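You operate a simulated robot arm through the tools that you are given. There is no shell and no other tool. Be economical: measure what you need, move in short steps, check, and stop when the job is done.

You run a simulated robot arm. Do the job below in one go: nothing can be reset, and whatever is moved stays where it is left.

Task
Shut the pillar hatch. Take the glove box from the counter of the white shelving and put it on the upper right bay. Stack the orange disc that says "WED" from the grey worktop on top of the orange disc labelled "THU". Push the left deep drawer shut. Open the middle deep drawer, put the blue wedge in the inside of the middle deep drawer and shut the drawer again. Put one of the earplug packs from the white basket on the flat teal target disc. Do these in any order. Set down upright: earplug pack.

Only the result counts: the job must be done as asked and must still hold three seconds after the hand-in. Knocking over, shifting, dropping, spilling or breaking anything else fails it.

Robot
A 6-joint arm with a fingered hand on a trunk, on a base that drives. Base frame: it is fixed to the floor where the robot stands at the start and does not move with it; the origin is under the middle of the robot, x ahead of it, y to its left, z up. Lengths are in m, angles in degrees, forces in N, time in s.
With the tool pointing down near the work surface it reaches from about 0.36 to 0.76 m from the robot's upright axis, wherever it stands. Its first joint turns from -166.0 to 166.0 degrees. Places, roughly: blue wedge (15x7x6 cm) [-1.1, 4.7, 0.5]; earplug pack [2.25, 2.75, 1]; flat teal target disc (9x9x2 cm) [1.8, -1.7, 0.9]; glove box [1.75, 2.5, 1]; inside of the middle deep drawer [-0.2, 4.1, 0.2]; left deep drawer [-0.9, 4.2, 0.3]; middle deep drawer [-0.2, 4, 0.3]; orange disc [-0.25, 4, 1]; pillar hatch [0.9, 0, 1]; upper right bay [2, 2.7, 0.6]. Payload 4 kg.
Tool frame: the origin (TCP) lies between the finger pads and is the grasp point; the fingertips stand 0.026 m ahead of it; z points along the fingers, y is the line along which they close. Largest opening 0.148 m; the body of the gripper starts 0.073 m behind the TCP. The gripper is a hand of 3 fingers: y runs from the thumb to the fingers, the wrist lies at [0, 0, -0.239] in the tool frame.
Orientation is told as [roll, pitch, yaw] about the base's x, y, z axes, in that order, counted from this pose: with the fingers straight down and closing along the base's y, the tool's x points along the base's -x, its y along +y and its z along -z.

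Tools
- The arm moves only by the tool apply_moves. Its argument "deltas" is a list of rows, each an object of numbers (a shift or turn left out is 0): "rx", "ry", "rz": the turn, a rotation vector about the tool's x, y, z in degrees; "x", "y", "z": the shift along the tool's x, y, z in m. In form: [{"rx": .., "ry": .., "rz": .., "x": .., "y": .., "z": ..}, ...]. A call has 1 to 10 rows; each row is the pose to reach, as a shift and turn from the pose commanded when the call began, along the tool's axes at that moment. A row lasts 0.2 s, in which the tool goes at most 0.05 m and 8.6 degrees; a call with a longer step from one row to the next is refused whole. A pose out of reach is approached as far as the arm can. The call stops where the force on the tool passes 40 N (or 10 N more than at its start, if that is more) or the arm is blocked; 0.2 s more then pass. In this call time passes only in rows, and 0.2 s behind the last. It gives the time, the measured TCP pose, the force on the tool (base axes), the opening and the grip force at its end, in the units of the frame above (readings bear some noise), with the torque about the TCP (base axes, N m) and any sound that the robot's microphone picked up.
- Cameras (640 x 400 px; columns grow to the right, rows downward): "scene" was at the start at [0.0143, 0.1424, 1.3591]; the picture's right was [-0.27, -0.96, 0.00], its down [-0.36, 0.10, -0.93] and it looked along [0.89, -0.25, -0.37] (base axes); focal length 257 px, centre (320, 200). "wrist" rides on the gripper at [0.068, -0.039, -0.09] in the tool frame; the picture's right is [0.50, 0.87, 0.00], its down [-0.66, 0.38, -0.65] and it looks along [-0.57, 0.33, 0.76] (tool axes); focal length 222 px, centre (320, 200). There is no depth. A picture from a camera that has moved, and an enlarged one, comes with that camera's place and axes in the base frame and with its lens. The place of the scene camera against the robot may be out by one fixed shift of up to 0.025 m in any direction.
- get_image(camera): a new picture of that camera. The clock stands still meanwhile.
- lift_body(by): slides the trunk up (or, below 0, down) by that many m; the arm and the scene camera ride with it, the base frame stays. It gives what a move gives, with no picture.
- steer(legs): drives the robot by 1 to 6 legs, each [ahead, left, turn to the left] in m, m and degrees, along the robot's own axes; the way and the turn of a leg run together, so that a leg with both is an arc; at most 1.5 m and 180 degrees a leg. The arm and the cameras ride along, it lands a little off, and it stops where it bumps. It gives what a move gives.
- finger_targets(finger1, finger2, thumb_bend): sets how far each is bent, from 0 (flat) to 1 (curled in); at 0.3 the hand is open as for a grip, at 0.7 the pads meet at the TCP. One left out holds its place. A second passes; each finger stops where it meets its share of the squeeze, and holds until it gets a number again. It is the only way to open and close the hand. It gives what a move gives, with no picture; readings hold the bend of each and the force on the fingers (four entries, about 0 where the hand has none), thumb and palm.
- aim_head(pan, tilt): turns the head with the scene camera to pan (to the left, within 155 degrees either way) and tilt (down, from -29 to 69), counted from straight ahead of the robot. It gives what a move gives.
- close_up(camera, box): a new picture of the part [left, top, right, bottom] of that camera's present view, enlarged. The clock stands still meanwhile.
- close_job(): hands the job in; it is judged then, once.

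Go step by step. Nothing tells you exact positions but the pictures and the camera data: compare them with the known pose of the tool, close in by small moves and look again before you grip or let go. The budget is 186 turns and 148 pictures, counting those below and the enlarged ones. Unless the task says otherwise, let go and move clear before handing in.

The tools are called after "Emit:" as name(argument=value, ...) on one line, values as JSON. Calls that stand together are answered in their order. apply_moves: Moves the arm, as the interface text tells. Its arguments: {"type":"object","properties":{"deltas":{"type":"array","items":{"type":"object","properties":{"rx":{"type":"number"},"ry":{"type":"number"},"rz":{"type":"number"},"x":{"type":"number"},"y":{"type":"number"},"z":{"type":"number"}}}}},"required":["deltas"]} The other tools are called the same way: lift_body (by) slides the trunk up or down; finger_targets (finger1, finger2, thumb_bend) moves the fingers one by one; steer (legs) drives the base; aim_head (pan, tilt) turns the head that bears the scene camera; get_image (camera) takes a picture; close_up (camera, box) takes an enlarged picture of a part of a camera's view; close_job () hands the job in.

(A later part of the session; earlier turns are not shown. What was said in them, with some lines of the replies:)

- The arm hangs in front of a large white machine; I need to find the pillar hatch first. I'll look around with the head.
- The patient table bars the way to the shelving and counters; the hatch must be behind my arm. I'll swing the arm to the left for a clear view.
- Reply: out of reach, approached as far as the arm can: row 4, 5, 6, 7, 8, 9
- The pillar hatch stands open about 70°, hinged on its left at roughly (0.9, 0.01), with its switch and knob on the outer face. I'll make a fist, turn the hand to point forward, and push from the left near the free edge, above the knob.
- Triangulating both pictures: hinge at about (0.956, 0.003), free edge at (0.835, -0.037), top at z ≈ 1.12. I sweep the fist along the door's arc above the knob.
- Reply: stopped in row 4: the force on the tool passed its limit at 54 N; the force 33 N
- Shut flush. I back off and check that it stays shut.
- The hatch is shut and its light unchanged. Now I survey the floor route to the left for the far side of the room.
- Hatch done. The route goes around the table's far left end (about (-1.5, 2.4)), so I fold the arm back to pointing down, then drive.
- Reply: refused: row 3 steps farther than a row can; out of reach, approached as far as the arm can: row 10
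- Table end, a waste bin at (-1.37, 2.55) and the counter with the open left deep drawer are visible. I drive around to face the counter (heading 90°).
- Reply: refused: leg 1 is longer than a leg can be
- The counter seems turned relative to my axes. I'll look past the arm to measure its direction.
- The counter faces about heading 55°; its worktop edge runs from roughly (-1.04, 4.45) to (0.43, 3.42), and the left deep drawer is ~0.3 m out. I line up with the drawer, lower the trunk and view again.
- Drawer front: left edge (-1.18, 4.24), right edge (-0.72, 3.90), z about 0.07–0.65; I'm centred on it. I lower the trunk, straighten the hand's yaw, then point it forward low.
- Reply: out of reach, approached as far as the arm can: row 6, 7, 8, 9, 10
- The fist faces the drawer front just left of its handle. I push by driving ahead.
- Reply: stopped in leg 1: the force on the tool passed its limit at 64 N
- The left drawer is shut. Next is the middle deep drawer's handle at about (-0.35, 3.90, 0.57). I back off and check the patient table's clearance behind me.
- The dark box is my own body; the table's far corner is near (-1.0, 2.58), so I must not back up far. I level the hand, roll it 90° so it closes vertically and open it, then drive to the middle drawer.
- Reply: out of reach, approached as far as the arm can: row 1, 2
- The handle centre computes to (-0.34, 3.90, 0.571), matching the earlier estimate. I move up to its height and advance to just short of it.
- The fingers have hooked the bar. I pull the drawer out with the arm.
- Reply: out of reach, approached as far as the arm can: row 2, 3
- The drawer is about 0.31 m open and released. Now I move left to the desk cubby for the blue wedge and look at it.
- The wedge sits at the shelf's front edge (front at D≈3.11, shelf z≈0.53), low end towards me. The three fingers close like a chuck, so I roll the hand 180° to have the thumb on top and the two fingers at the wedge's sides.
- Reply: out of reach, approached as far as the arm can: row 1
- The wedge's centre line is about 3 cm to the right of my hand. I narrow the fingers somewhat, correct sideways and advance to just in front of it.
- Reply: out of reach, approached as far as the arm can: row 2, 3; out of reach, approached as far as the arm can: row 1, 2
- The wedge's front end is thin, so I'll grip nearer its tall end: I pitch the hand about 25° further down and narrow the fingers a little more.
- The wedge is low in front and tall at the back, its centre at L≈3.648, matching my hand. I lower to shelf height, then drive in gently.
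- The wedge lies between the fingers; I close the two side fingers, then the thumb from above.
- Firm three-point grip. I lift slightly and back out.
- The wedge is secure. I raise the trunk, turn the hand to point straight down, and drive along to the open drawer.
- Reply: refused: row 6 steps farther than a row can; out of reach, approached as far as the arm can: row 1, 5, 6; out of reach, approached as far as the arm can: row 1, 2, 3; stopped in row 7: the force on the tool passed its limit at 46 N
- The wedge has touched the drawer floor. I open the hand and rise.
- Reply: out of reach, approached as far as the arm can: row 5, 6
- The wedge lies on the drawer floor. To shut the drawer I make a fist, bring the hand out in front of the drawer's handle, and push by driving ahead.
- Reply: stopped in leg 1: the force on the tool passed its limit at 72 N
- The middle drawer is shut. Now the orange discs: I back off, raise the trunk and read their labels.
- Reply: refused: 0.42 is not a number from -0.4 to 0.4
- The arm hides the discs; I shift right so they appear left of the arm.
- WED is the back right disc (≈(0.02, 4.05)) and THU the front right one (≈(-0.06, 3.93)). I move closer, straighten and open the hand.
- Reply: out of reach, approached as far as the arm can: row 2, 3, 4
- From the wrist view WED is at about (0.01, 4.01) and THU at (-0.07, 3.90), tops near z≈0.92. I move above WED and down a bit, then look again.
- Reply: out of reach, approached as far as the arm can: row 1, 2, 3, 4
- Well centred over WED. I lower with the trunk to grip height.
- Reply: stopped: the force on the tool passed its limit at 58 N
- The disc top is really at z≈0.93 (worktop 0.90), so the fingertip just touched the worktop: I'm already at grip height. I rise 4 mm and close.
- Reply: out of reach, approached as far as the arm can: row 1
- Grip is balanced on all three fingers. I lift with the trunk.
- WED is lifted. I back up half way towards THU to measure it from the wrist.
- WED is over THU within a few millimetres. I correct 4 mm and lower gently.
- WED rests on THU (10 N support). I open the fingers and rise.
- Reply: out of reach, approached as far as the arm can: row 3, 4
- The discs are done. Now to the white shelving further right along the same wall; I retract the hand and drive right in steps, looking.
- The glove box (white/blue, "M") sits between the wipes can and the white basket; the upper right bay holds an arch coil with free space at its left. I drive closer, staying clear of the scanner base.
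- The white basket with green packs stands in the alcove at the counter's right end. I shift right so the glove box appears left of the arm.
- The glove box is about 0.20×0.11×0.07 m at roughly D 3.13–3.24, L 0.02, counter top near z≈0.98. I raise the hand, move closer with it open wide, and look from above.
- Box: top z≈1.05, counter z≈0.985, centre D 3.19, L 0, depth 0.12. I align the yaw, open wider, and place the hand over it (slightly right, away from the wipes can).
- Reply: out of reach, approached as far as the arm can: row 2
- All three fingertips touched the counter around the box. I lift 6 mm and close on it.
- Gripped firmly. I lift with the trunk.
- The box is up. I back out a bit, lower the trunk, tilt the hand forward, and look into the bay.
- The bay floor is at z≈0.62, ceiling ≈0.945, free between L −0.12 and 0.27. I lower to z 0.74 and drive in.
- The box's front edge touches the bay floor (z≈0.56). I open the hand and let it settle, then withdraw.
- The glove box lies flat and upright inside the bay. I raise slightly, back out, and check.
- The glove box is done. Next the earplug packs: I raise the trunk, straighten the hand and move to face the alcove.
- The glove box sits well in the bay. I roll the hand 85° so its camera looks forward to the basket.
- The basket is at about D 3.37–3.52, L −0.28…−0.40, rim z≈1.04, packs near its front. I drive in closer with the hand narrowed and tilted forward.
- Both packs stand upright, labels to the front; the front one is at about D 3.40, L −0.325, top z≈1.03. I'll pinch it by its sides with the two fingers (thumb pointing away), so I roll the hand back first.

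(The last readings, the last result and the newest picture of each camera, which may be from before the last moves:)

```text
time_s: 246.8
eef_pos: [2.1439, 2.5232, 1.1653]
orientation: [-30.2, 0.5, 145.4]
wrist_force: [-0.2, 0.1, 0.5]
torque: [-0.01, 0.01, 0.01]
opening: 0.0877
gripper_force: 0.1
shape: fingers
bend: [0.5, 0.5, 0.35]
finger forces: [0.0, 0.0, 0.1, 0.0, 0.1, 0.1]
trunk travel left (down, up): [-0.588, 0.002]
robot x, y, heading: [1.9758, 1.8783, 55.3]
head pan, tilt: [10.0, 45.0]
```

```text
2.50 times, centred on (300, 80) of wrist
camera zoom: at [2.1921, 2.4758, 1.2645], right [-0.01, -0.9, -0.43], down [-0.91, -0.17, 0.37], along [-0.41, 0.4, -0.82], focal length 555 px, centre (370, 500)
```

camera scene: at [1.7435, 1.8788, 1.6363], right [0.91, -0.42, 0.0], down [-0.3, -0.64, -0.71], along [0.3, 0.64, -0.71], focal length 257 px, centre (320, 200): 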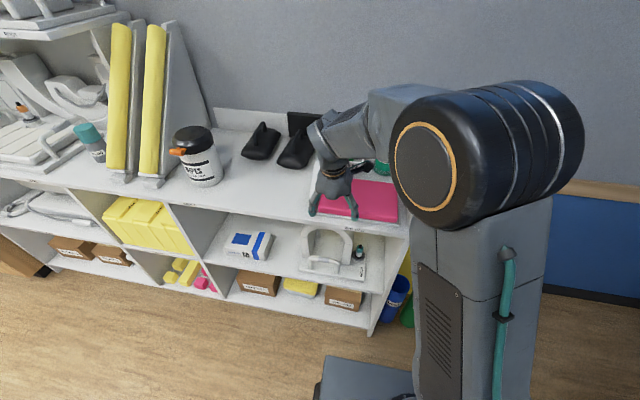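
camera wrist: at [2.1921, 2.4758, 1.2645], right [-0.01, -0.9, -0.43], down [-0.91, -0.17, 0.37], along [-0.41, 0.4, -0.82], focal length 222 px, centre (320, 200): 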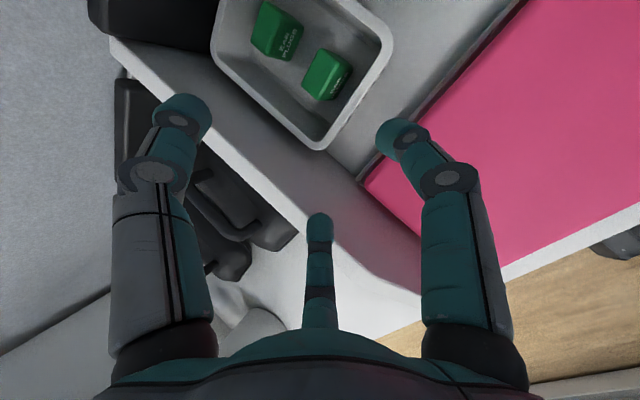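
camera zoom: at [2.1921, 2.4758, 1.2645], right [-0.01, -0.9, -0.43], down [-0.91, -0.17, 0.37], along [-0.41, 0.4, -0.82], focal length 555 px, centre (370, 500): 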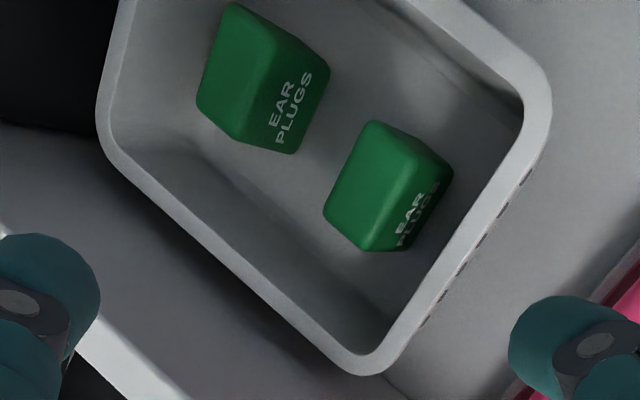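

The two packs stand apart. The front pack's top is centred at D 3.391, L −0.332, about 42×28 mm. I narrow the fingers to fit beside it and move over the basket.

Emit:
finger_targets(finger1=0.52, finger2=0.52, thumb_bend=0.33)

Emit:
apply_moves(deltas=[{"x": 0.008, "y": -0.015, "z": 0.038}, {"x": 0.016, "y": -0.03, "z": 0.076}, {"x": 0.025, "y": -0.045, "z": 0.114}])

Emit:
get_image(camera="wrist")

```text
time_s: 247.8
eef_pos: [2.1425, 2.5243, 1.1666]
orientation: [-30.2, 0.4, 145.4]
wrist_force: [0.0, -0.4, 0.1]
torque: [-0.05, 0.01, -0.01]
opening: 0.0886
gripper_force: 0.1
shape: fingers
bend: [0.52, 0.52, 0.33]
finger forces: [0.0, 0.0, 0.1, 0.1, 0.0, 0.0]
trunk travel left (down, up): [-0.588, 0.002]
robot x, y, heading: [1.978, 1.8773, 55.1]
head pan, tilt: [10.0, 45.0]
```

```text
time_s: 248.6
eef_pos: [2.2192, 2.5917, 1.091]
orientation: [-30.1, 0.4, 145.5]
wrist_force: [-0.5, -0.4, 0.9]
torque: [-0.01, -0.01, 0.0]
opening: 0.0886
gripper_force: 0.0
shape: fingers
bend: [0.52, 0.52, 0.33]
finger forces: [0.0, 0.0, 0.1, 0.0, 0.0, 0.0]
trunk travel left (down, up): [-0.588, 0.002]
robot x, y, heading: [1.9742, 1.8791, 55.2]
head pan, tilt: [10.0, 45.0]
```

```text
26 pictures are left
camera wrist: at [2.2679, 2.5431, 1.1899], right [-0.01, -0.9, -0.43], down [-0.91, -0.17, 0.37], along [-0.41, 0.4, -0.82], focal length 222 px, centre (320, 200)
```

wrist: 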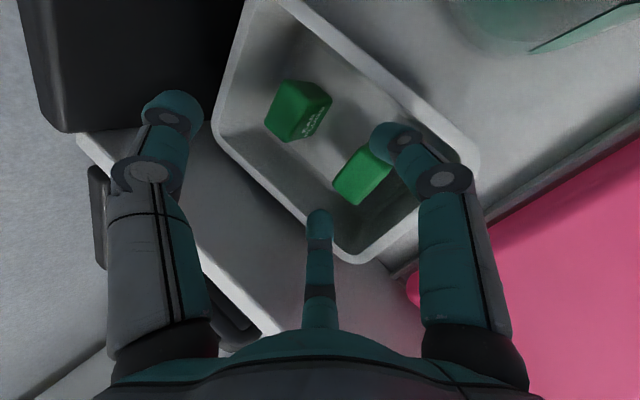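

Emit:
apply_moves(deltas=[{"x": 0.002, "y": 0.011, "z": 0.017}, {"x": 0.002, "y": 0.022, "z": 0.034}, {"x": 0.002, "y": 0.032, "z": 0.051}])

Emit:
get_image(camera="wrist")

```text
time_s: 249.4
eef_pos: [2.2192, 2.5872, 1.0329]
orientation: [-30.5, 0.4, 145.6]
wrist_force: [1.1, 2.2, 6.8]
torque: [-0.21, 0.12, 0.01]
opening: 0.0862
gripper_force: 6.5
shape: fingers
bend: [0.53, 0.53, 0.33]
finger forces: [5.9, 6.4, 0.0, 0.0, 0.0, 0.0]
trunk travel left (down, up): [-0.588, 0.002]
robot x, y, heading: [1.9748, 1.8786, 55.3]
head pan, tilt: [10.0, 45.0]
```

```text
25 pictures are left
camera wrist: at [2.2685, 2.5389, 1.1296], right [-0.01, -0.9, -0.43], down [-0.91, -0.17, 0.37], along [-0.41, 0.4, -0.82], focal length 222 px, centre (320, 200)
```

wrist: 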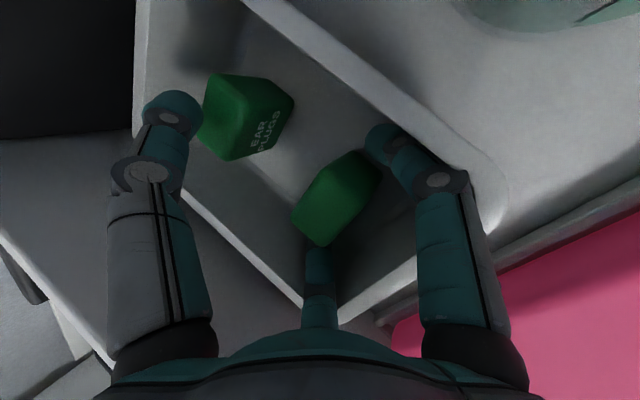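

The pack is between the two fingers, tips touching the basket floor. I rise 4 mm and close the fingers.

Emit:
apply_moves(deltas=[{"y": -0.002, "z": -0.004}])

Emit:
finger_targets(finger1=0.68, finger2=0.68)

Emit:
get_image(camera="wrist")

```text
time_s: 249.8
eef_pos: [2.2204, 2.5863, 1.0351]
orientation: [-30.2, 0.5, 145.5]
wrist_force: [-0.4, -0.7, -0.8]
torque: [0.06, -0.05, 0.04]
opening: 0.0876
gripper_force: 1.8
shape: fingers
bend: [0.53, 0.53, 0.33]
finger forces: [2.2, 2.6, 0.0, 0.0, 0.1, 0.1]
trunk travel left (down, up): [-0.588, 0.002]
robot x, y, heading: [1.9772, 1.8785, 55.2]
head pan, tilt: [10.0, 45.0]
```

```text
time_s: 250.8
eef_pos: [2.2191, 2.5863, 1.0338]
orientation: [-30.2, 0.5, 145.5]
wrist_force: [0.1, 0.5, -0.5]
torque: [0.01, 0.02, 0.02]
opening: 0.0744
gripper_force: 8.1
shape: fingers
bend: [0.59, 0.59, 0.33]
finger forces: [8.2, 8.3, 0.0, 0.1, 0.0, 0.0]
trunk travel left (down, up): [-0.588, 0.002]
robot x, y, heading: [1.9788, 1.879, 55.2]
head pan, tilt: [10.0, 45.0]
```

```text
24 pictures are left
camera wrist: at [2.2685, 2.5385, 1.1327], right [-0.01, -0.9, -0.43], down [-0.91, -0.17, 0.37], along [-0.41, 0.4, -0.82], focal length 222 px, centre (320, 200)
```

wrist: 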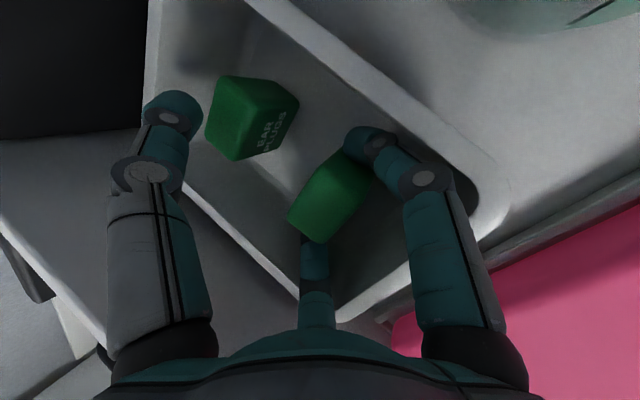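

Both fingers hold the pack at 8 N. I lift it straight up, then back and up.

Emit:
apply_moves(deltas=[{"y": -0.01, "z": -0.017}, {"y": -0.02, "z": -0.034}, {"y": -0.03, "z": -0.05}])

Emit:
get_image(camera="wrist")

```text
time_s: 251.6
eef_pos: [2.2208, 2.5865, 1.0949]
orientation: [-30.2, 0.5, 145.5]
wrist_force: [-0.7, 0.5, -0.8]
torque: [-0.04, 0.0, 0.02]
opening: 0.0748
gripper_force: 7.9
shape: fingers
bend: [0.59, 0.59, 0.33]
finger forces: [8.2, 8.2, 0.0, 0.1, 0.0, 0.1]
trunk travel left (down, up): [-0.588, 0.002]
robot x, y, heading: [1.9753, 1.881, 55.1]
head pan, tilt: [10.0, 45.0]
```

```text
23 pictures are left
camera wrist: at [2.2691, 2.5378, 1.1922], right [-0.01, -0.9, -0.43], down [-0.91, -0.17, 0.37], along [-0.41, 0.4, -0.82], focal length 222 px, centre (320, 200)
```

wrist: 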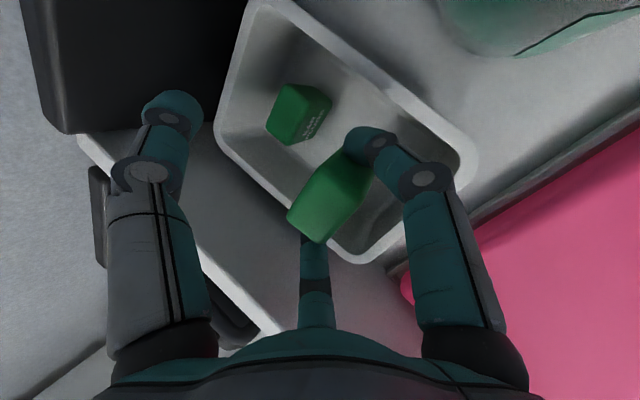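

The pack hangs steadily in the pinch. I retreat up and back, then out of the alcove.

Emit:
apply_moves(deltas=[{"y": -0.008, "z": -0.018}, {"y": 0.01, "z": -0.04}, {"y": 0.035, "z": -0.065}, {"y": 0.06, "z": -0.093}])

Emit:
steer(legs=[[-0.17, 0, 0]])

Emit:
get_image(camera="scene")

```text
time_s: 252.6
eef_pos: [2.1615, 2.5047, 1.1426]
orientation: [-30.3, 0.4, 145.4]
wrist_force: [-0.9, -0.1, 0.6]
torque: [0.0, 0.0, 0.03]
opening: 0.0743
gripper_force: 8.8
shape: fingers
bend: [0.59, 0.59, 0.33]
finger forces: [8.1, 8.2, 0.0, 0.0, 0.1, 0.1]
trunk travel left (down, up): [-0.588, 0.002]
robot x, y, heading: [1.9779, 1.8764, 55.2]
head pan, tilt: [10.0, 45.0]
```

```text
time_s: 254.1
eef_pos: [2.0641, 2.3654, 1.1424]
orientation: [-30.2, 0.5, 145.6]
wrist_force: [0.1, -0.4, 0.0]
torque: [0.03, -0.03, -0.03]
opening: 0.0745
gripper_force: 8.4
shape: fingers
bend: [0.59, 0.59, 0.33]
finger forces: [8.1, 8.2, 0.1, 0.0, 0.1, 0.0]
trunk travel left (down, up): [-0.588, 0.002]
robot x, y, heading: [1.8782, 1.7385, 55.4]
head pan, tilt: [10.0, 45.0]
```

```text
22 pictures are left
camera scene: at [1.7313, 1.8617, 1.6363], right [0.91, -0.42, 0.0], down [-0.3, -0.64, -0.71], along [0.3, 0.64, -0.71], focal length 257 px, centre (320, 200)
```

scene: 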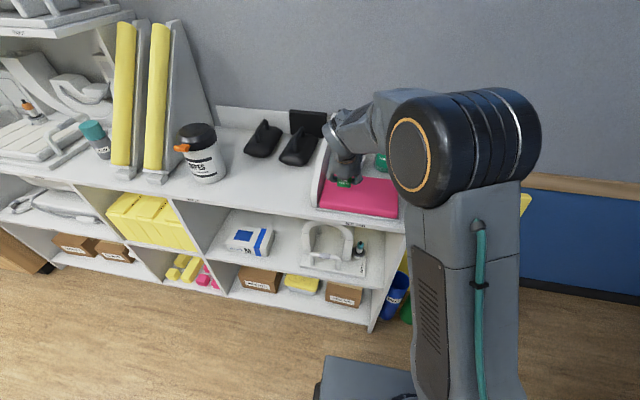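

The way to the teal target leads back around the table's end and along the opposite wall; everything lines up with heading 55°. I retract the arm and drive sideways in checked stages.

Emit:
apply_moves(deltas=[{"y": 0.035, "z": -0.02}, {"y": 0.07, "z": -0.04}, {"y": 0.105, "z": -0.06}, {"y": 0.13, "z": -0.075}])

Emit:
steer(legs=[[-0.1, 0.75, -0.3], [-0.15, 1.2, 0]])

```text
time_s: 255.1
eef_pos: [1.979, 2.2417, 1.142]
orientation: [-30.3, 0.5, 145.6]
wrist_force: [0.4, 0.1, -0.1]
torque: [-0.01, 0.01, 0.0]
opening: 0.0741
gripper_force: 8.8
shape: fingers
bend: [0.59, 0.59, 0.33]
finger forces: [8.2, 8.2, 0.0, 0.0, 0.0, 0.0]
trunk travel left (down, up): [-0.588, 0.002]
robot x, y, heading: [1.8802, 1.7398, 55.5]
head pan, tilt: [10.0, 45.0]
```

```text
time_s: 264.8
eef_pos: [0.2674, 3.162, 1.1414]
orientation: [-30.2, 0.3, 143.9]
wrist_force: [0.5, 0.3, 0.7]
torque: [0.01, 0.02, 0.03]
opening: 0.0746
gripper_force: 8.6
shape: fingers
bend: [0.59, 0.59, 0.33]
finger forces: [8.2, 8.2, 0.0, 0.1, 0.1, 0.1]
trunk travel left (down, up): [-0.588, 0.002]
robot x, y, heading: [0.1562, 2.6627, 53.4]
head pan, tilt: [10.0, 45.0]
```

Emit:
steer(legs=[[-0.05, 1.4, 1.6], [0, 0.45, 0]])

Emit:
get_image(camera="scene")

```text
time_s: 274.1
eef_pos: [-1.2661, 4.2102, 1.1409]
orientation: [-30.1, 0.5, 144.7]
wrist_force: [-0.5, 0.5, -0.5]
torque: [0.03, -0.02, 0.0]
opening: 0.0743
gripper_force: 8.2
shape: fingers
bend: [0.59, 0.59, 0.33]
finger forces: [8.2, 8.1, 0.1, 0.1, 0.0, 0.1]
trunk travel left (down, up): [-0.588, 0.002]
robot x, y, heading: [-1.372, 3.7079, 54.5]
head pan, tilt: [10.0, 45.0]
```

```text
21 pictures are left
camera scene: at [-1.5205, 3.8336, 1.6362], right [0.9, -0.43, 0.0], down [-0.31, -0.64, -0.71], along [0.31, 0.64, -0.71], focal length 257 px, centre (320, 200)
```

scene: 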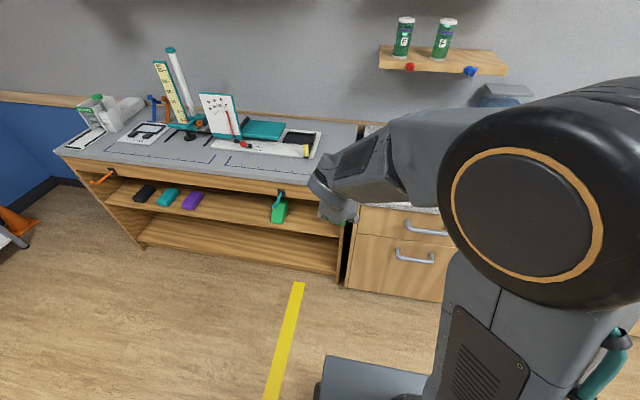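

Emit:
steer(legs=[[-1.5, 0, 0.5]])

Emit:
aim_head(pan=-120, tilt=25)

Emit:
get_image(camera="scene")

```text
time_s: 281.7
eef_pos: [-2.1503, 2.967, 1.1411]
orientation: [-30.2, 0.4, 145.9]
wrist_force: [-0.7, -0.7, -0.8]
torque: [-0.02, -0.03, 0.0]
opening: 0.0741
gripper_force: 8.2
shape: fingers
bend: [0.59, 0.59, 0.33]
finger forces: [8.2, 8.2, 0.0, 0.0, 0.0, 0.0]
trunk travel left (down, up): [-0.588, 0.002]
robot x, y, heading: [-2.2482, 2.4658, 55.5]
head pan, tilt: [10.0, 45.0]
```

```text
time_s: 283.8
eef_pos: [-2.1508, 2.9666, 1.141]
orientation: [-30.2, 0.4, 145.9]
wrist_force: [0.2, 0.1, -0.6]
torque: [0.0, 0.01, -0.01]
opening: 0.0742
gripper_force: 8.3
shape: fingers
bend: [0.59, 0.59, 0.33]
finger forces: [8.3, 8.2, 0.0, 0.0, 0.0, 0.0]
trunk travel left (down, up): [-0.588, 0.002]
robot x, y, heading: [-2.2523, 2.4666, 55.3]
head pan, tilt: [-120.0, 25.0]
```

```text
20 pictures are left
camera scene: at [-2.3917, 2.4285, 1.6668], right [-0.9, -0.43, 0.0], down [-0.18, 0.38, -0.91], along [0.39, -0.82, -0.42], focal length 257 px, centre (320, 200)
```

scene: 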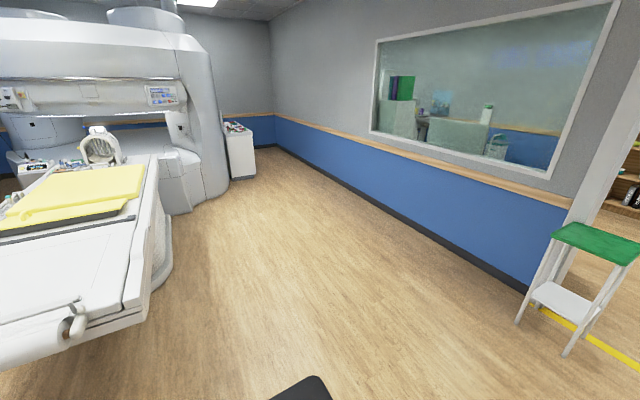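

Floor is clear. I continue diagonally towards the corridor between the scanner and the blue wall.

Emit:
steer(legs=[[-0.9, 0, 0], [-0.45, -1.0, 0], [-0.38, -1.2, 0], [0, -1.2, 0]])

Emit:
aim_head(pan=-80, tilt=25)

Emit:
get_image(camera="scene")

```text
time_s: 305.3
eef_pos: [-0.383, -0.4117, 1.141]
orientation: [-30.1, 0.3, 145.2]
wrist_force: [0.3, -0.2, -0.6]
torque: [0.01, 0.0, 0.01]
opening: 0.0744
gripper_force: 7.5
shape: fingers
bend: [0.59, 0.59, 0.33]
finger forces: [8.3, 8.2, 0.0, 0.0, 0.0, 0.0]
trunk travel left (down, up): [-0.588, 0.002]
robot x, y, heading: [-0.4878, -0.9151, 54.9]
head pan, tilt: [-120.0, 25.0]
```

```text
time_s: 306.4
eef_pos: [-0.3826, -0.4131, 1.1412]
orientation: [-30.3, 0.4, 145.3]
wrist_force: [0.2, -0.2, 0.1]
torque: [-0.01, -0.02, 0.0]
opening: 0.0743
gripper_force: 8.5
shape: fingers
bend: [0.59, 0.59, 0.33]
finger forces: [8.1, 8.2, 0.1, 0.0, 0.1, 0.0]
trunk travel left (down, up): [-0.588, 0.002]
robot x, y, heading: [-0.4882, -0.9164, 54.9]
head pan, tilt: [-80.0, 25.0]
```

```text
19 pictures are left
camera scene: at [-0.5838, -0.9045, 1.6668], right [-0.42, -0.91, 0.0], down [-0.38, 0.18, -0.91], along [0.82, -0.38, -0.42], focal length 257 px, centre (320, 200)
```

scene: 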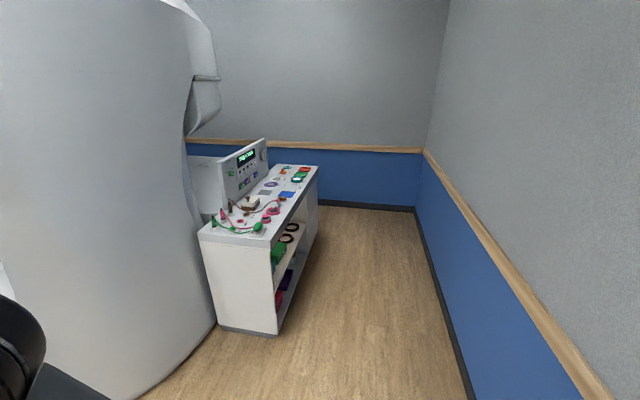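

Emit:
close_up(camera="scene", box=[180, 130, 340, 250])

```text
3.33 times, centred on (260, 190) of scene
camera zoom: at [-0.5838, -0.9045, 1.6668], right [-0.42, -0.91, 0.0], down [-0.38, 0.18, -0.91], along [0.82, -0.38, -0.42], focal length 857 px, centre (520, 233)
```

zoom: 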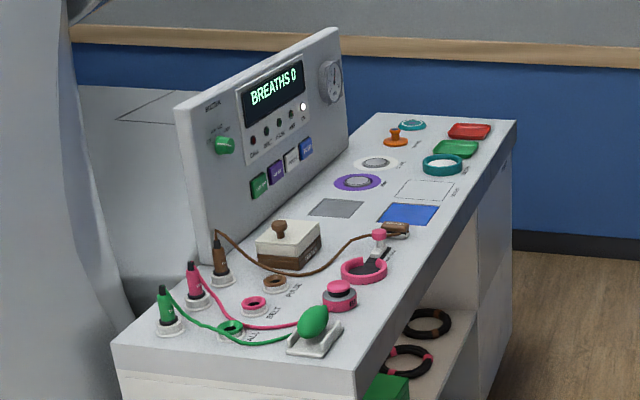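

The flat teal target is the small teal disc towards the far end (≈(1.7, −1.62)). I drive along the aisle and view it from there.

Emit:
steer(legs=[[0, -1.2, 0.1], [0, -1.15, 0]])

Emit:
aim_head(pan=15, tilt=40)

Emit:
get_image(camera="scene")

Emit:
get_image(camera="wrist")

```text
time_s: 317.9
eef_pos: [1.5269, -1.7849, 1.1412]
orientation: [-30.2, 0.4, 144.0]
wrist_force: [-0.5, 0.0, -0.5]
torque: [0.02, 0.0, -0.02]
opening: 0.0742
gripper_force: 8.2
shape: fingers
bend: [0.59, 0.59, 0.33]
finger forces: [8.3, 8.1, 0.1, 0.0, 0.0, 0.0]
trunk travel left (down, up): [-0.588, 0.002]
robot x, y, heading: [1.4139, -2.2866, 54.0]
head pan, tilt: [-80.0, 25.0]
```

```text
time_s: 319.6
eef_pos: [1.5245, -1.7847, 1.1409]
orientation: [-30.3, 0.4, 144.0]
wrist_force: [1.1, -1.0, -0.1]
torque: [0.02, 0.03, 0.03]
opening: 0.0745
gripper_force: 8.0
shape: fingers
bend: [0.59, 0.59, 0.33]
finger forces: [8.2, 8.1, 0.0, 0.1, 0.0, 0.1]
trunk travel left (down, up): [-0.588, 0.002]
robot x, y, heading: [1.4157, -2.285, 53.4]
head pan, tilt: [15.0, 40.0]
```

```text
17 pictures are left
camera scene: at [1.2622, -2.152, 1.6435], right [0.93, -0.36, 0.0], down [-0.23, -0.6, -0.77], along [0.28, 0.71, -0.64], focal length 257 px, centre (320, 200)
```

scene: 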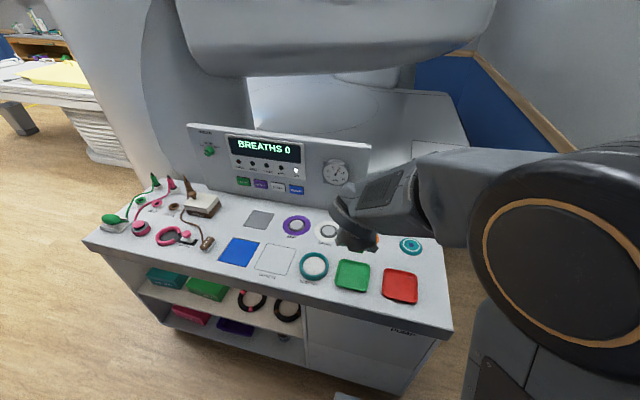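

```text
16 pictures are left
camera wrist: at [1.5738, -1.8342, 1.2393], right [-0.03, -0.9, -0.43], down [-0.92, -0.14, 0.37], along [-0.4, 0.41, -0.82], focal length 222 px, centre (320, 200)
```

wrist: 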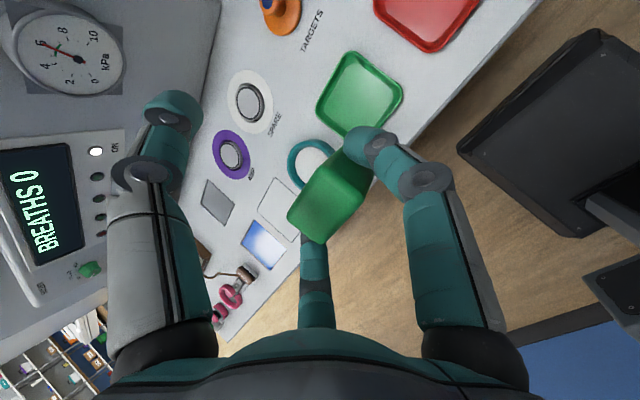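

The flat teal target is at about (1.81, −1.72). I move right and closer, then check with the wrist camera.

Emit:
steer(legs=[[0.07, -0.205, 1.6]])

Emit:
apply_moves(deltas=[{"y": -0.035, "z": 0.02}, {"y": -0.07, "z": 0.04}, {"y": -0.085, "z": 0.07}])

Emit:
get_image(camera="wrist")

Emit:
get_image(camera="scene")

```text
time_s: 321.3
eef_pos: [1.7231, -1.8459, 1.1409]
orientation: [-30.3, 0.4, 145.6]
wrist_force: [0.5, 0.0, -0.2]
torque: [0.02, -0.01, -0.02]
opening: 0.074
gripper_force: 8.3
shape: fingers
bend: [0.59, 0.59, 0.33]
finger forces: [8.2, 8.1, 0.1, 0.1, 0.0, 0.0]
trunk travel left (down, up): [-0.588, 0.002]
robot x, y, heading: [1.6214, -2.3524, 55.3]
head pan, tilt: [15.0, 40.0]
```

```text
time_s: 322.1
eef_pos: [1.7853, -1.7581, 1.1238]
orientation: [-30.2, 0.5, 145.6]
wrist_force: [0.3, 0.8, -0.4]
torque: [0.03, 0.02, 0.02]
opening: 0.0741
gripper_force: 7.9
shape: fingers
bend: [0.59, 0.59, 0.33]
finger forces: [8.2, 8.2, 0.0, 0.1, 0.0, 0.0]
trunk travel left (down, up): [-0.588, 0.002]
robot x, y, heading: [1.6248, -2.3522, 55.2]
head pan, tilt: [15.0, 40.0]
```

```text
15 pictures are left
camera wrist: at [1.8348, -1.8053, 1.2216], right [-0.01, -0.9, -0.43], down [-0.91, -0.17, 0.37], along [-0.41, 0.4, -0.82], focal length 222 px, centre (320, 200)
```

wrist: 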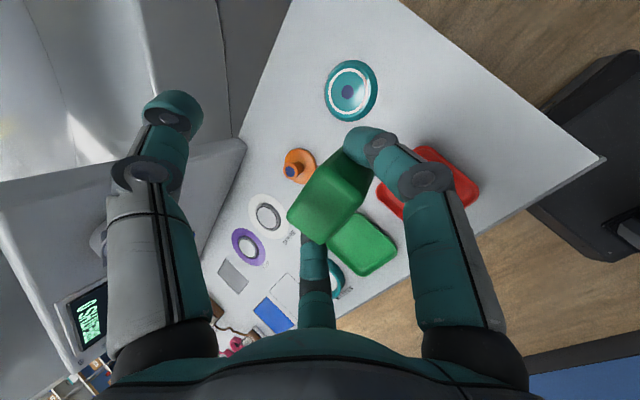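

```text
14 pictures are left
camera scene: at [1.4694, -2.2196, 1.6435], right [0.94, -0.34, 0.0], down [-0.22, -0.61, -0.77], along [0.26, 0.72, -0.64], focal length 257 px, centre (320, 200)
```

scene: 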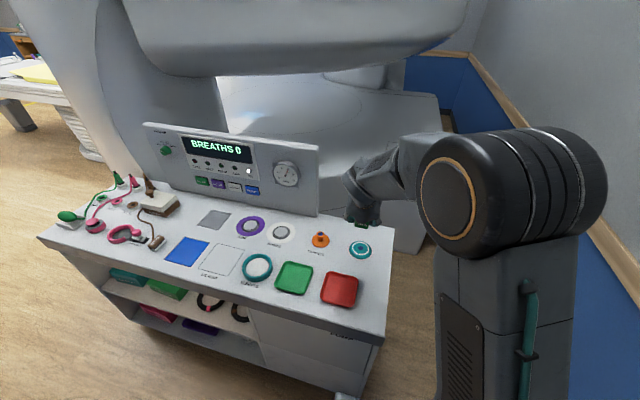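

Target centre ≈ (1.846, −1.690), top z≈0.87. I move over it and lower most of the way, then look.

Emit:
apply_moves(deltas=[{"x": 0.004, "y": -0.026, "z": 0.015}, {"x": 0.008, "y": -0.052, "z": 0.03}, {"x": 0.011, "y": -0.078, "z": 0.045}])

Emit:
lift_body(by=-0.12)

Emit:
get_image(camera="wrist")

Emit:
close_up(camera="scene", box=[300, 120, 440, 240])

```text
time_s: 322.9
eef_pos: [1.8453, -1.687, 1.1233]
orientation: [-30.2, 0.5, 145.7]
wrist_force: [0.8, 0.3, -0.6]
torque: [0.0, -0.01, -0.02]
opening: 0.0743
gripper_force: 8.4
shape: fingers
bend: [0.59, 0.59, 0.33]
finger forces: [8.3, 8.2, 0.1, 0.1, 0.1, 0.0]
trunk travel left (down, up): [-0.588, 0.002]
robot x, y, heading: [1.626, -2.3486, 55.2]
head pan, tilt: [15.0, 40.0]
```

```text
time_s: 324.4
eef_pos: [1.8446, -1.6869, 1.0038]
orientation: [-30.2, 0.3, 145.6]
wrist_force: [0.5, -0.3, -0.1]
torque: [0.01, 0.01, -0.04]
opening: 0.0741
gripper_force: 7.8
shape: fingers
bend: [0.59, 0.59, 0.33]
finger forces: [8.2, 8.2, 0.0, 0.0, 0.0, 0.1]
trunk travel left (down, up): [-0.468, 0.122]
robot x, y, heading: [1.6253, -2.3471, 55.6]
head pan, tilt: [15.0, 40.0]
```

```text
13 pictures are left
camera wrist: at [1.8942, -1.7356, 1.1019], right [-0.01, -0.9, -0.43], down [-0.91, -0.17, 0.37], along [-0.41, 0.4, -0.82], focal length 222 px, centre (320, 200)
```

wrist: 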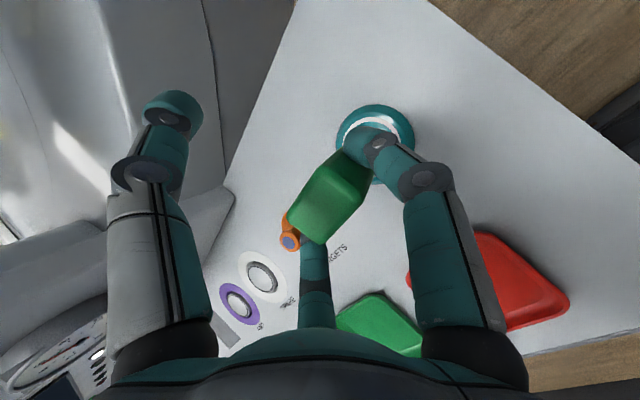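

```text
3.33 times, centred on (370, 180) of scene
camera zoom: at [1.4693, -2.22, 1.5236], right [0.94, -0.34, 0.0], down [-0.22, -0.6, -0.77], along [0.26, 0.72, -0.64], focal length 857 px, centre (153, 267)
```

zoom: 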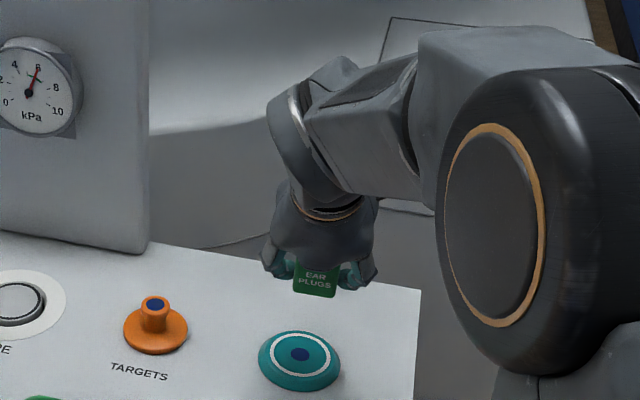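

The pack (label upright) is right above the target. I lower towards contact.

Emit:
lift_body(by=-0.088)

Emit:
close_up(camera="scene", box=[310, 130, 410, 210])

```text
time_s: 325.6
eef_pos: [1.8459, -1.687, 0.9146]
orientation: [-30.3, 0.4, 145.6]
wrist_force: [0.4, -0.5, -0.3]
torque: [0.0, 0.01, -0.03]
opening: 0.0741
gripper_force: 8.0
shape: fingers
bend: [0.59, 0.59, 0.33]
finger forces: [8.1, 8.2, 0.0, 0.0, 0.0, 0.0]
trunk travel left (down, up): [-0.38, 0.21]
robot x, y, heading: [1.6234, -2.3508, 55.2]
head pan, tilt: [15.0, 40.0]
```

```text
5.00 times, centred on (360, 170) of scene
camera zoom: at [1.4693, -2.22, 1.4355], right [0.94, -0.34, 0.0], down [-0.22, -0.6, -0.77], along [0.26, 0.72, -0.64], focal length 1285 px, centre (120, 350)
```

zoom: 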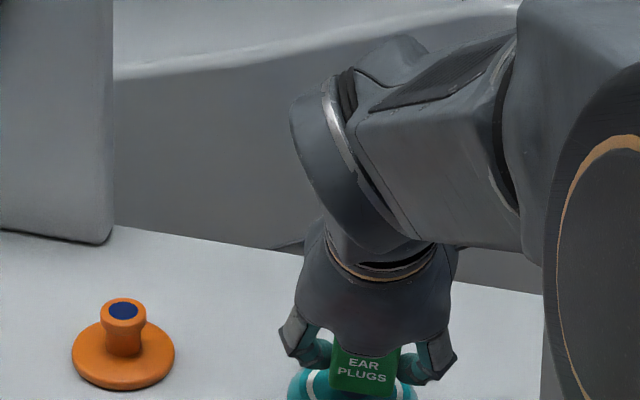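

Emit:
lift_body(by=-0.008)

Emit:
close_up(camera="scene", box=[330, 180, 400, 230])

```text
time_s: 326.2
eef_pos: [1.8446, -1.6877, 0.9077]
orientation: [-30.2, 0.5, 145.7]
wrist_force: [-0.6, 1.0, 0.0]
torque: [-0.01, -0.04, -0.01]
opening: 0.0744
gripper_force: 8.0
shape: fingers
bend: [0.59, 0.59, 0.33]
finger forces: [8.2, 8.2, 0.0, 0.1, 0.0, 0.0]
trunk travel left (down, up): [-0.372, 0.218]
robot x, y, heading: [1.6218, -2.3482, 55.4]
head pan, tilt: [15.0, 40.0]
```

```text
8.00 times, centred on (365, 205) of scene
camera zoom: at [1.4693, -2.22, 1.4275], right [0.94, -0.34, 0.0], down [-0.22, -0.6, -0.77], along [0.26, 0.72, -0.64], focal length 2056 px, centre (-40, 160)
```

zoom: 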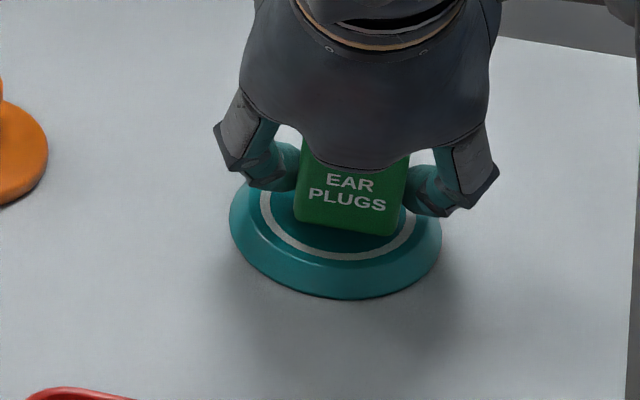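

Emit:
lift_body(by=-0.007)

Emit:
lift_body(by=-0.006)

Emit:
close_up(camera="scene", box=[330, 165, 400, 215])

```text
time_s: 326.7
eef_pos: [1.8464, -1.6872, 0.9004]
orientation: [-30.3, 0.3, 145.6]
wrist_force: [-0.1, 0.8, 1.6]
torque: [-0.02, -0.01, -0.01]
opening: 0.0731
gripper_force: 8.4
shape: fingers
bend: [0.6, 0.6, 0.33]
finger forces: [8.4, 8.4, 0.0, 0.0, 0.0, 0.1]
trunk travel left (down, up): [-0.365, 0.225]
robot x, y, heading: [1.6206, -2.349, 55.4]
head pan, tilt: [15.0, 40.0]
```

```text
time_s: 327.3
eef_pos: [1.8441, -1.6877, 0.8969]
orientation: [-30.5, 0.4, 145.7]
wrist_force: [-2.0, -2.4, 12.0]
torque: [-0.04, -0.03, -0.01]
opening: 0.0704
gripper_force: 10.0
shape: fingers
bend: [0.6, 0.6, 0.33]
finger forces: [9.8, 9.9, 0.0, 0.0, 0.0, 0.0]
trunk travel left (down, up): [-0.359, 0.231]
robot x, y, heading: [1.6223, -2.3481, 55.1]
head pan, tilt: [15.0, 40.0]
```

```text
8.00 times, centred on (365, 190) of scene
camera zoom: at [1.4688, -2.2213, 1.4147], right [0.94, -0.34, 0.0], down [-0.22, -0.6, -0.77], along [0.26, 0.72, -0.64], focal length 2056 px, centre (-40, 280)
```

zoom: 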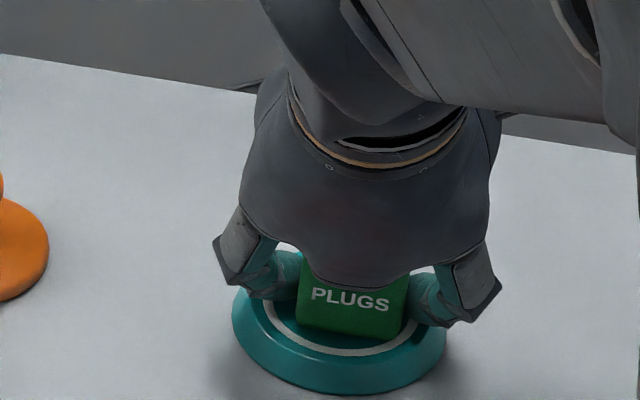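

Contact at 12 N; the pack stands in the middle of the disc. I relieve the pressure slightly and release.

Emit:
lift_body(by=0.004)

Emit:
finger_targets(finger1=0.5, finger2=0.5, thumb_bend=0.3)

Emit:
get_image(camera="wrist")

```text
time_s: 327.8
eef_pos: [1.8452, -1.6885, 0.8984]
orientation: [-30.2, 0.5, 145.6]
wrist_force: [-1.5, -0.9, 2.9]
torque: [-0.01, 0.01, 0.03]
opening: 0.0714
gripper_force: 9.8
shape: fingers
bend: [0.6, 0.6, 0.33]
finger forces: [8.7, 9.1, 0.1, 0.0, 0.1, 0.0]
trunk travel left (down, up): [-0.363, 0.227]
robot x, y, heading: [1.6228, -2.3511, 55.6]
head pan, tilt: [15.0, 40.0]
```

```text
time_s: 328.8
eef_pos: [1.8457, -1.6877, 0.8988]
orientation: [-30.2, 0.4, 145.7]
wrist_force: [1.3, -0.8, 10.1]
torque: [0.16, 0.2, -0.01]
opening: 0.096
gripper_force: 4.5
shape: fingers
bend: [0.5, 0.54, 0.3]
finger forces: [0.0, 9.2, 0.1, 0.0, 0.0, 0.0]
trunk travel left (down, up): [-0.363, 0.227]
robot x, y, heading: [1.6219, -2.3504, 55.3]
head pan, tilt: [15.0, 40.0]
```

```text
8 pictures are left
camera wrist: at [1.8941, -1.7362, 0.9975], right [-0.01, -0.9, -0.43], down [-0.91, -0.17, 0.37], along [-0.41, 0.4, -0.82], focal length 222 px, centre (320, 200)
```

wrist: 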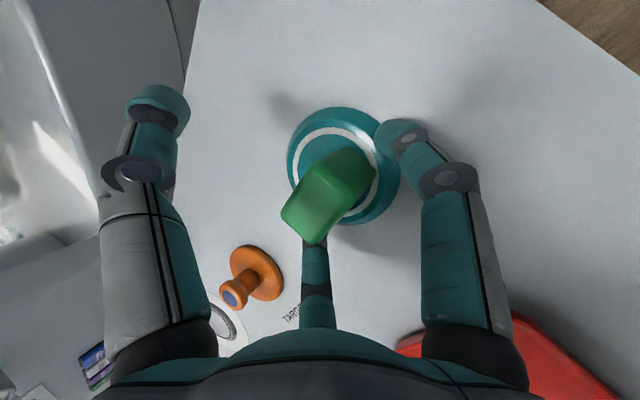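

Emit:
lift_body(by=0.012)

Emit:
lift_body(by=0.09)

Emit:
get_image(camera="wrist")

```text
time_s: 329.4
eef_pos: [1.8449, -1.6873, 0.9099]
orientation: [-30.3, 0.5, 145.6]
wrist_force: [-0.1, 0.6, 0.4]
torque: [-0.01, 0.0, 0.02]
opening: 0.0959
gripper_force: 0.2
shape: fingers
bend: [0.5, 0.5, 0.3]
finger forces: [0.0, 0.0, 0.0, 0.1, 0.0, 0.1]
trunk travel left (down, up): [-0.375, 0.215]
robot x, y, heading: [1.6254, -2.3456, 55.3]
head pan, tilt: [15.0, 40.0]
```

```text
time_s: 330.7
eef_pos: [1.8455, -1.6873, 1.0011]
orientation: [-30.2, 0.6, 145.6]
wrist_force: [0.0, -0.5, 0.3]
torque: [0.01, -0.01, 0.0]
opening: 0.0956
gripper_force: 0.2
shape: fingers
bend: [0.5, 0.5, 0.3]
finger forces: [0.0, 0.0, 0.1, 0.0, 0.0, 0.1]
trunk travel left (down, up): [-0.465, 0.125]
robot x, y, heading: [1.6209, -2.3482, 55.0]
head pan, tilt: [15.0, 40.0]
```

```text
7 pictures are left
camera wrist: at [1.8942, -1.7355, 1.0987], right [-0.01, -0.9, -0.43], down [-0.91, -0.17, 0.37], along [-0.41, 0.4, -0.82], focal length 222 px, centre (320, 200)
```

wrist: 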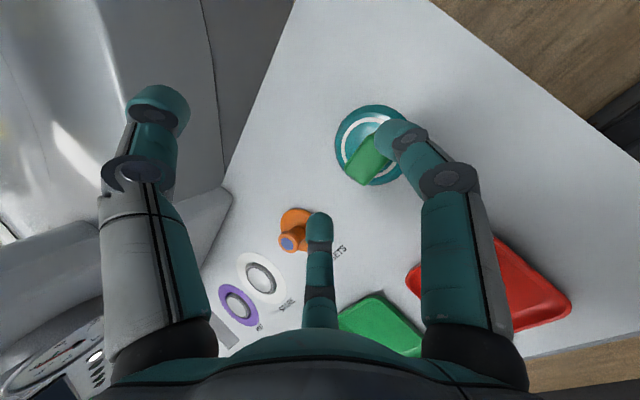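

Emit:
lift_body(by=0.1)

Emit:
steer(legs=[[-0.2, 0, 0]])

Emit:
aim_head(pan=5, tilt=35)

Emit:
close_up(camera="scene", box=[200, 120, 440, 290])

```text
time_s: 332.0
eef_pos: [1.8465, -1.6863, 1.1001]
orientation: [-30.1, 0.5, 145.6]
wrist_force: [-0.3, 0.1, -0.2]
torque: [-0.02, 0.01, 0.03]
opening: 0.0959
gripper_force: 0.1
shape: fingers
bend: [0.5, 0.5, 0.3]
finger forces: [0.1, 0.0, 0.0, 0.0, 0.1, 0.0]
trunk travel left (down, up): [-0.565, 0.025]
robot x, y, heading: [1.6238, -2.3486, 55.3]
head pan, tilt: [15.0, 40.0]
```

```text
time_s: 333.6
eef_pos: [1.7303, -1.8518, 1.101]
orientation: [-30.3, 0.4, 145.6]
wrist_force: [-1.2, 0.7, 0.5]
torque: [0.02, 0.0, 0.0]
opening: 0.0957
gripper_force: 0.0
shape: fingers
bend: [0.5, 0.5, 0.3]
finger forces: [0.0, 0.0, 0.0, 0.0, 0.1, 0.0]
trunk travel left (down, up): [-0.565, 0.025]
robot x, y, heading: [1.5097, -2.5137, 55.2]
head pan, tilt: [15.0, 40.0]
```

```text
time_s: 334.3
eef_pos: [1.73, -1.8511, 1.1005]
orientation: [-30.2, 0.5, 145.6]
wrist_force: [0.7, -0.6, 0.3]
torque: [0.01, 0.02, -0.02]
opening: 0.096
gripper_force: 0.0
shape: fingers
bend: [0.5, 0.5, 0.3]
finger forces: [0.1, 0.1, 0.1, 0.1, 0.0, 0.0]
trunk travel left (down, up): [-0.565, 0.025]
robot x, y, heading: [1.5089, -2.5137, 55.2]
head pan, tilt: [5.0, 35.0]
```

```text
2.35 times, centred on (320, 205) of scene
camera zoom: at [1.3699, -2.3885, 1.628], right [0.87, -0.49, 0.0], down [-0.28, -0.5, -0.82], along [0.41, 0.71, -0.57], focal length 605 px, centre (320, 188)
```

zoom: 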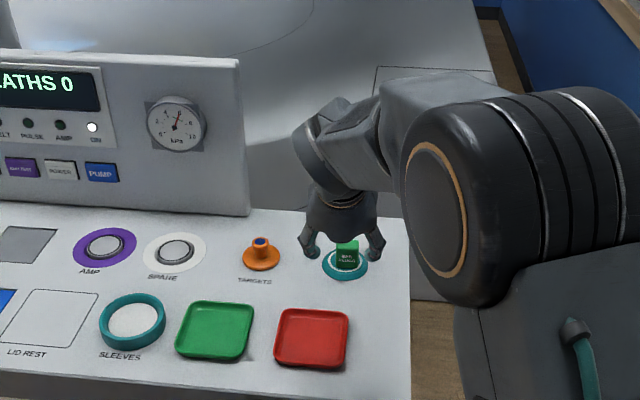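

Emit:
close_up(camera="scene", box=[300, 200, 360, 245])

```text
8.89 times, centred on (330, 222) of scene
camera zoom: at [1.3699, -2.3885, 1.628], right [0.87, -0.49, 0.0], down [-0.28, -0.5, -0.82], along [0.41, 0.71, -0.57], focal length 2285 px, centre (231, 0)
```

zoom: 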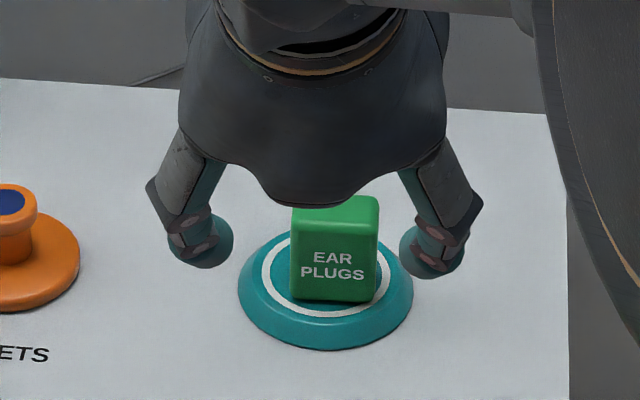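

The earplug pack stands upright on the teal disc, the hand is clear, and all the other parts were seen finished. I hand the job in.

Emit:
close_job()

```text
The job is handed in.
```

I handed the job in with every task carried out; the judge's result hasn't come back.

- **Pillar hatch:** shut flush. Its light and switch looked unchanged afterwards.
- **Glove box:** lying flat in the upper right bay.
- **Discs:** WED sits on THU. After letting go I saw the stack only from a distance.
- **Left deep drawer:** pushed shut.
- **Middle deep drawer:** opened, the blue wedge laid on its floor, and shut again.
- **Earplug pack:** standing upright near the middle of the flat teal disc, with the hand clear of it.
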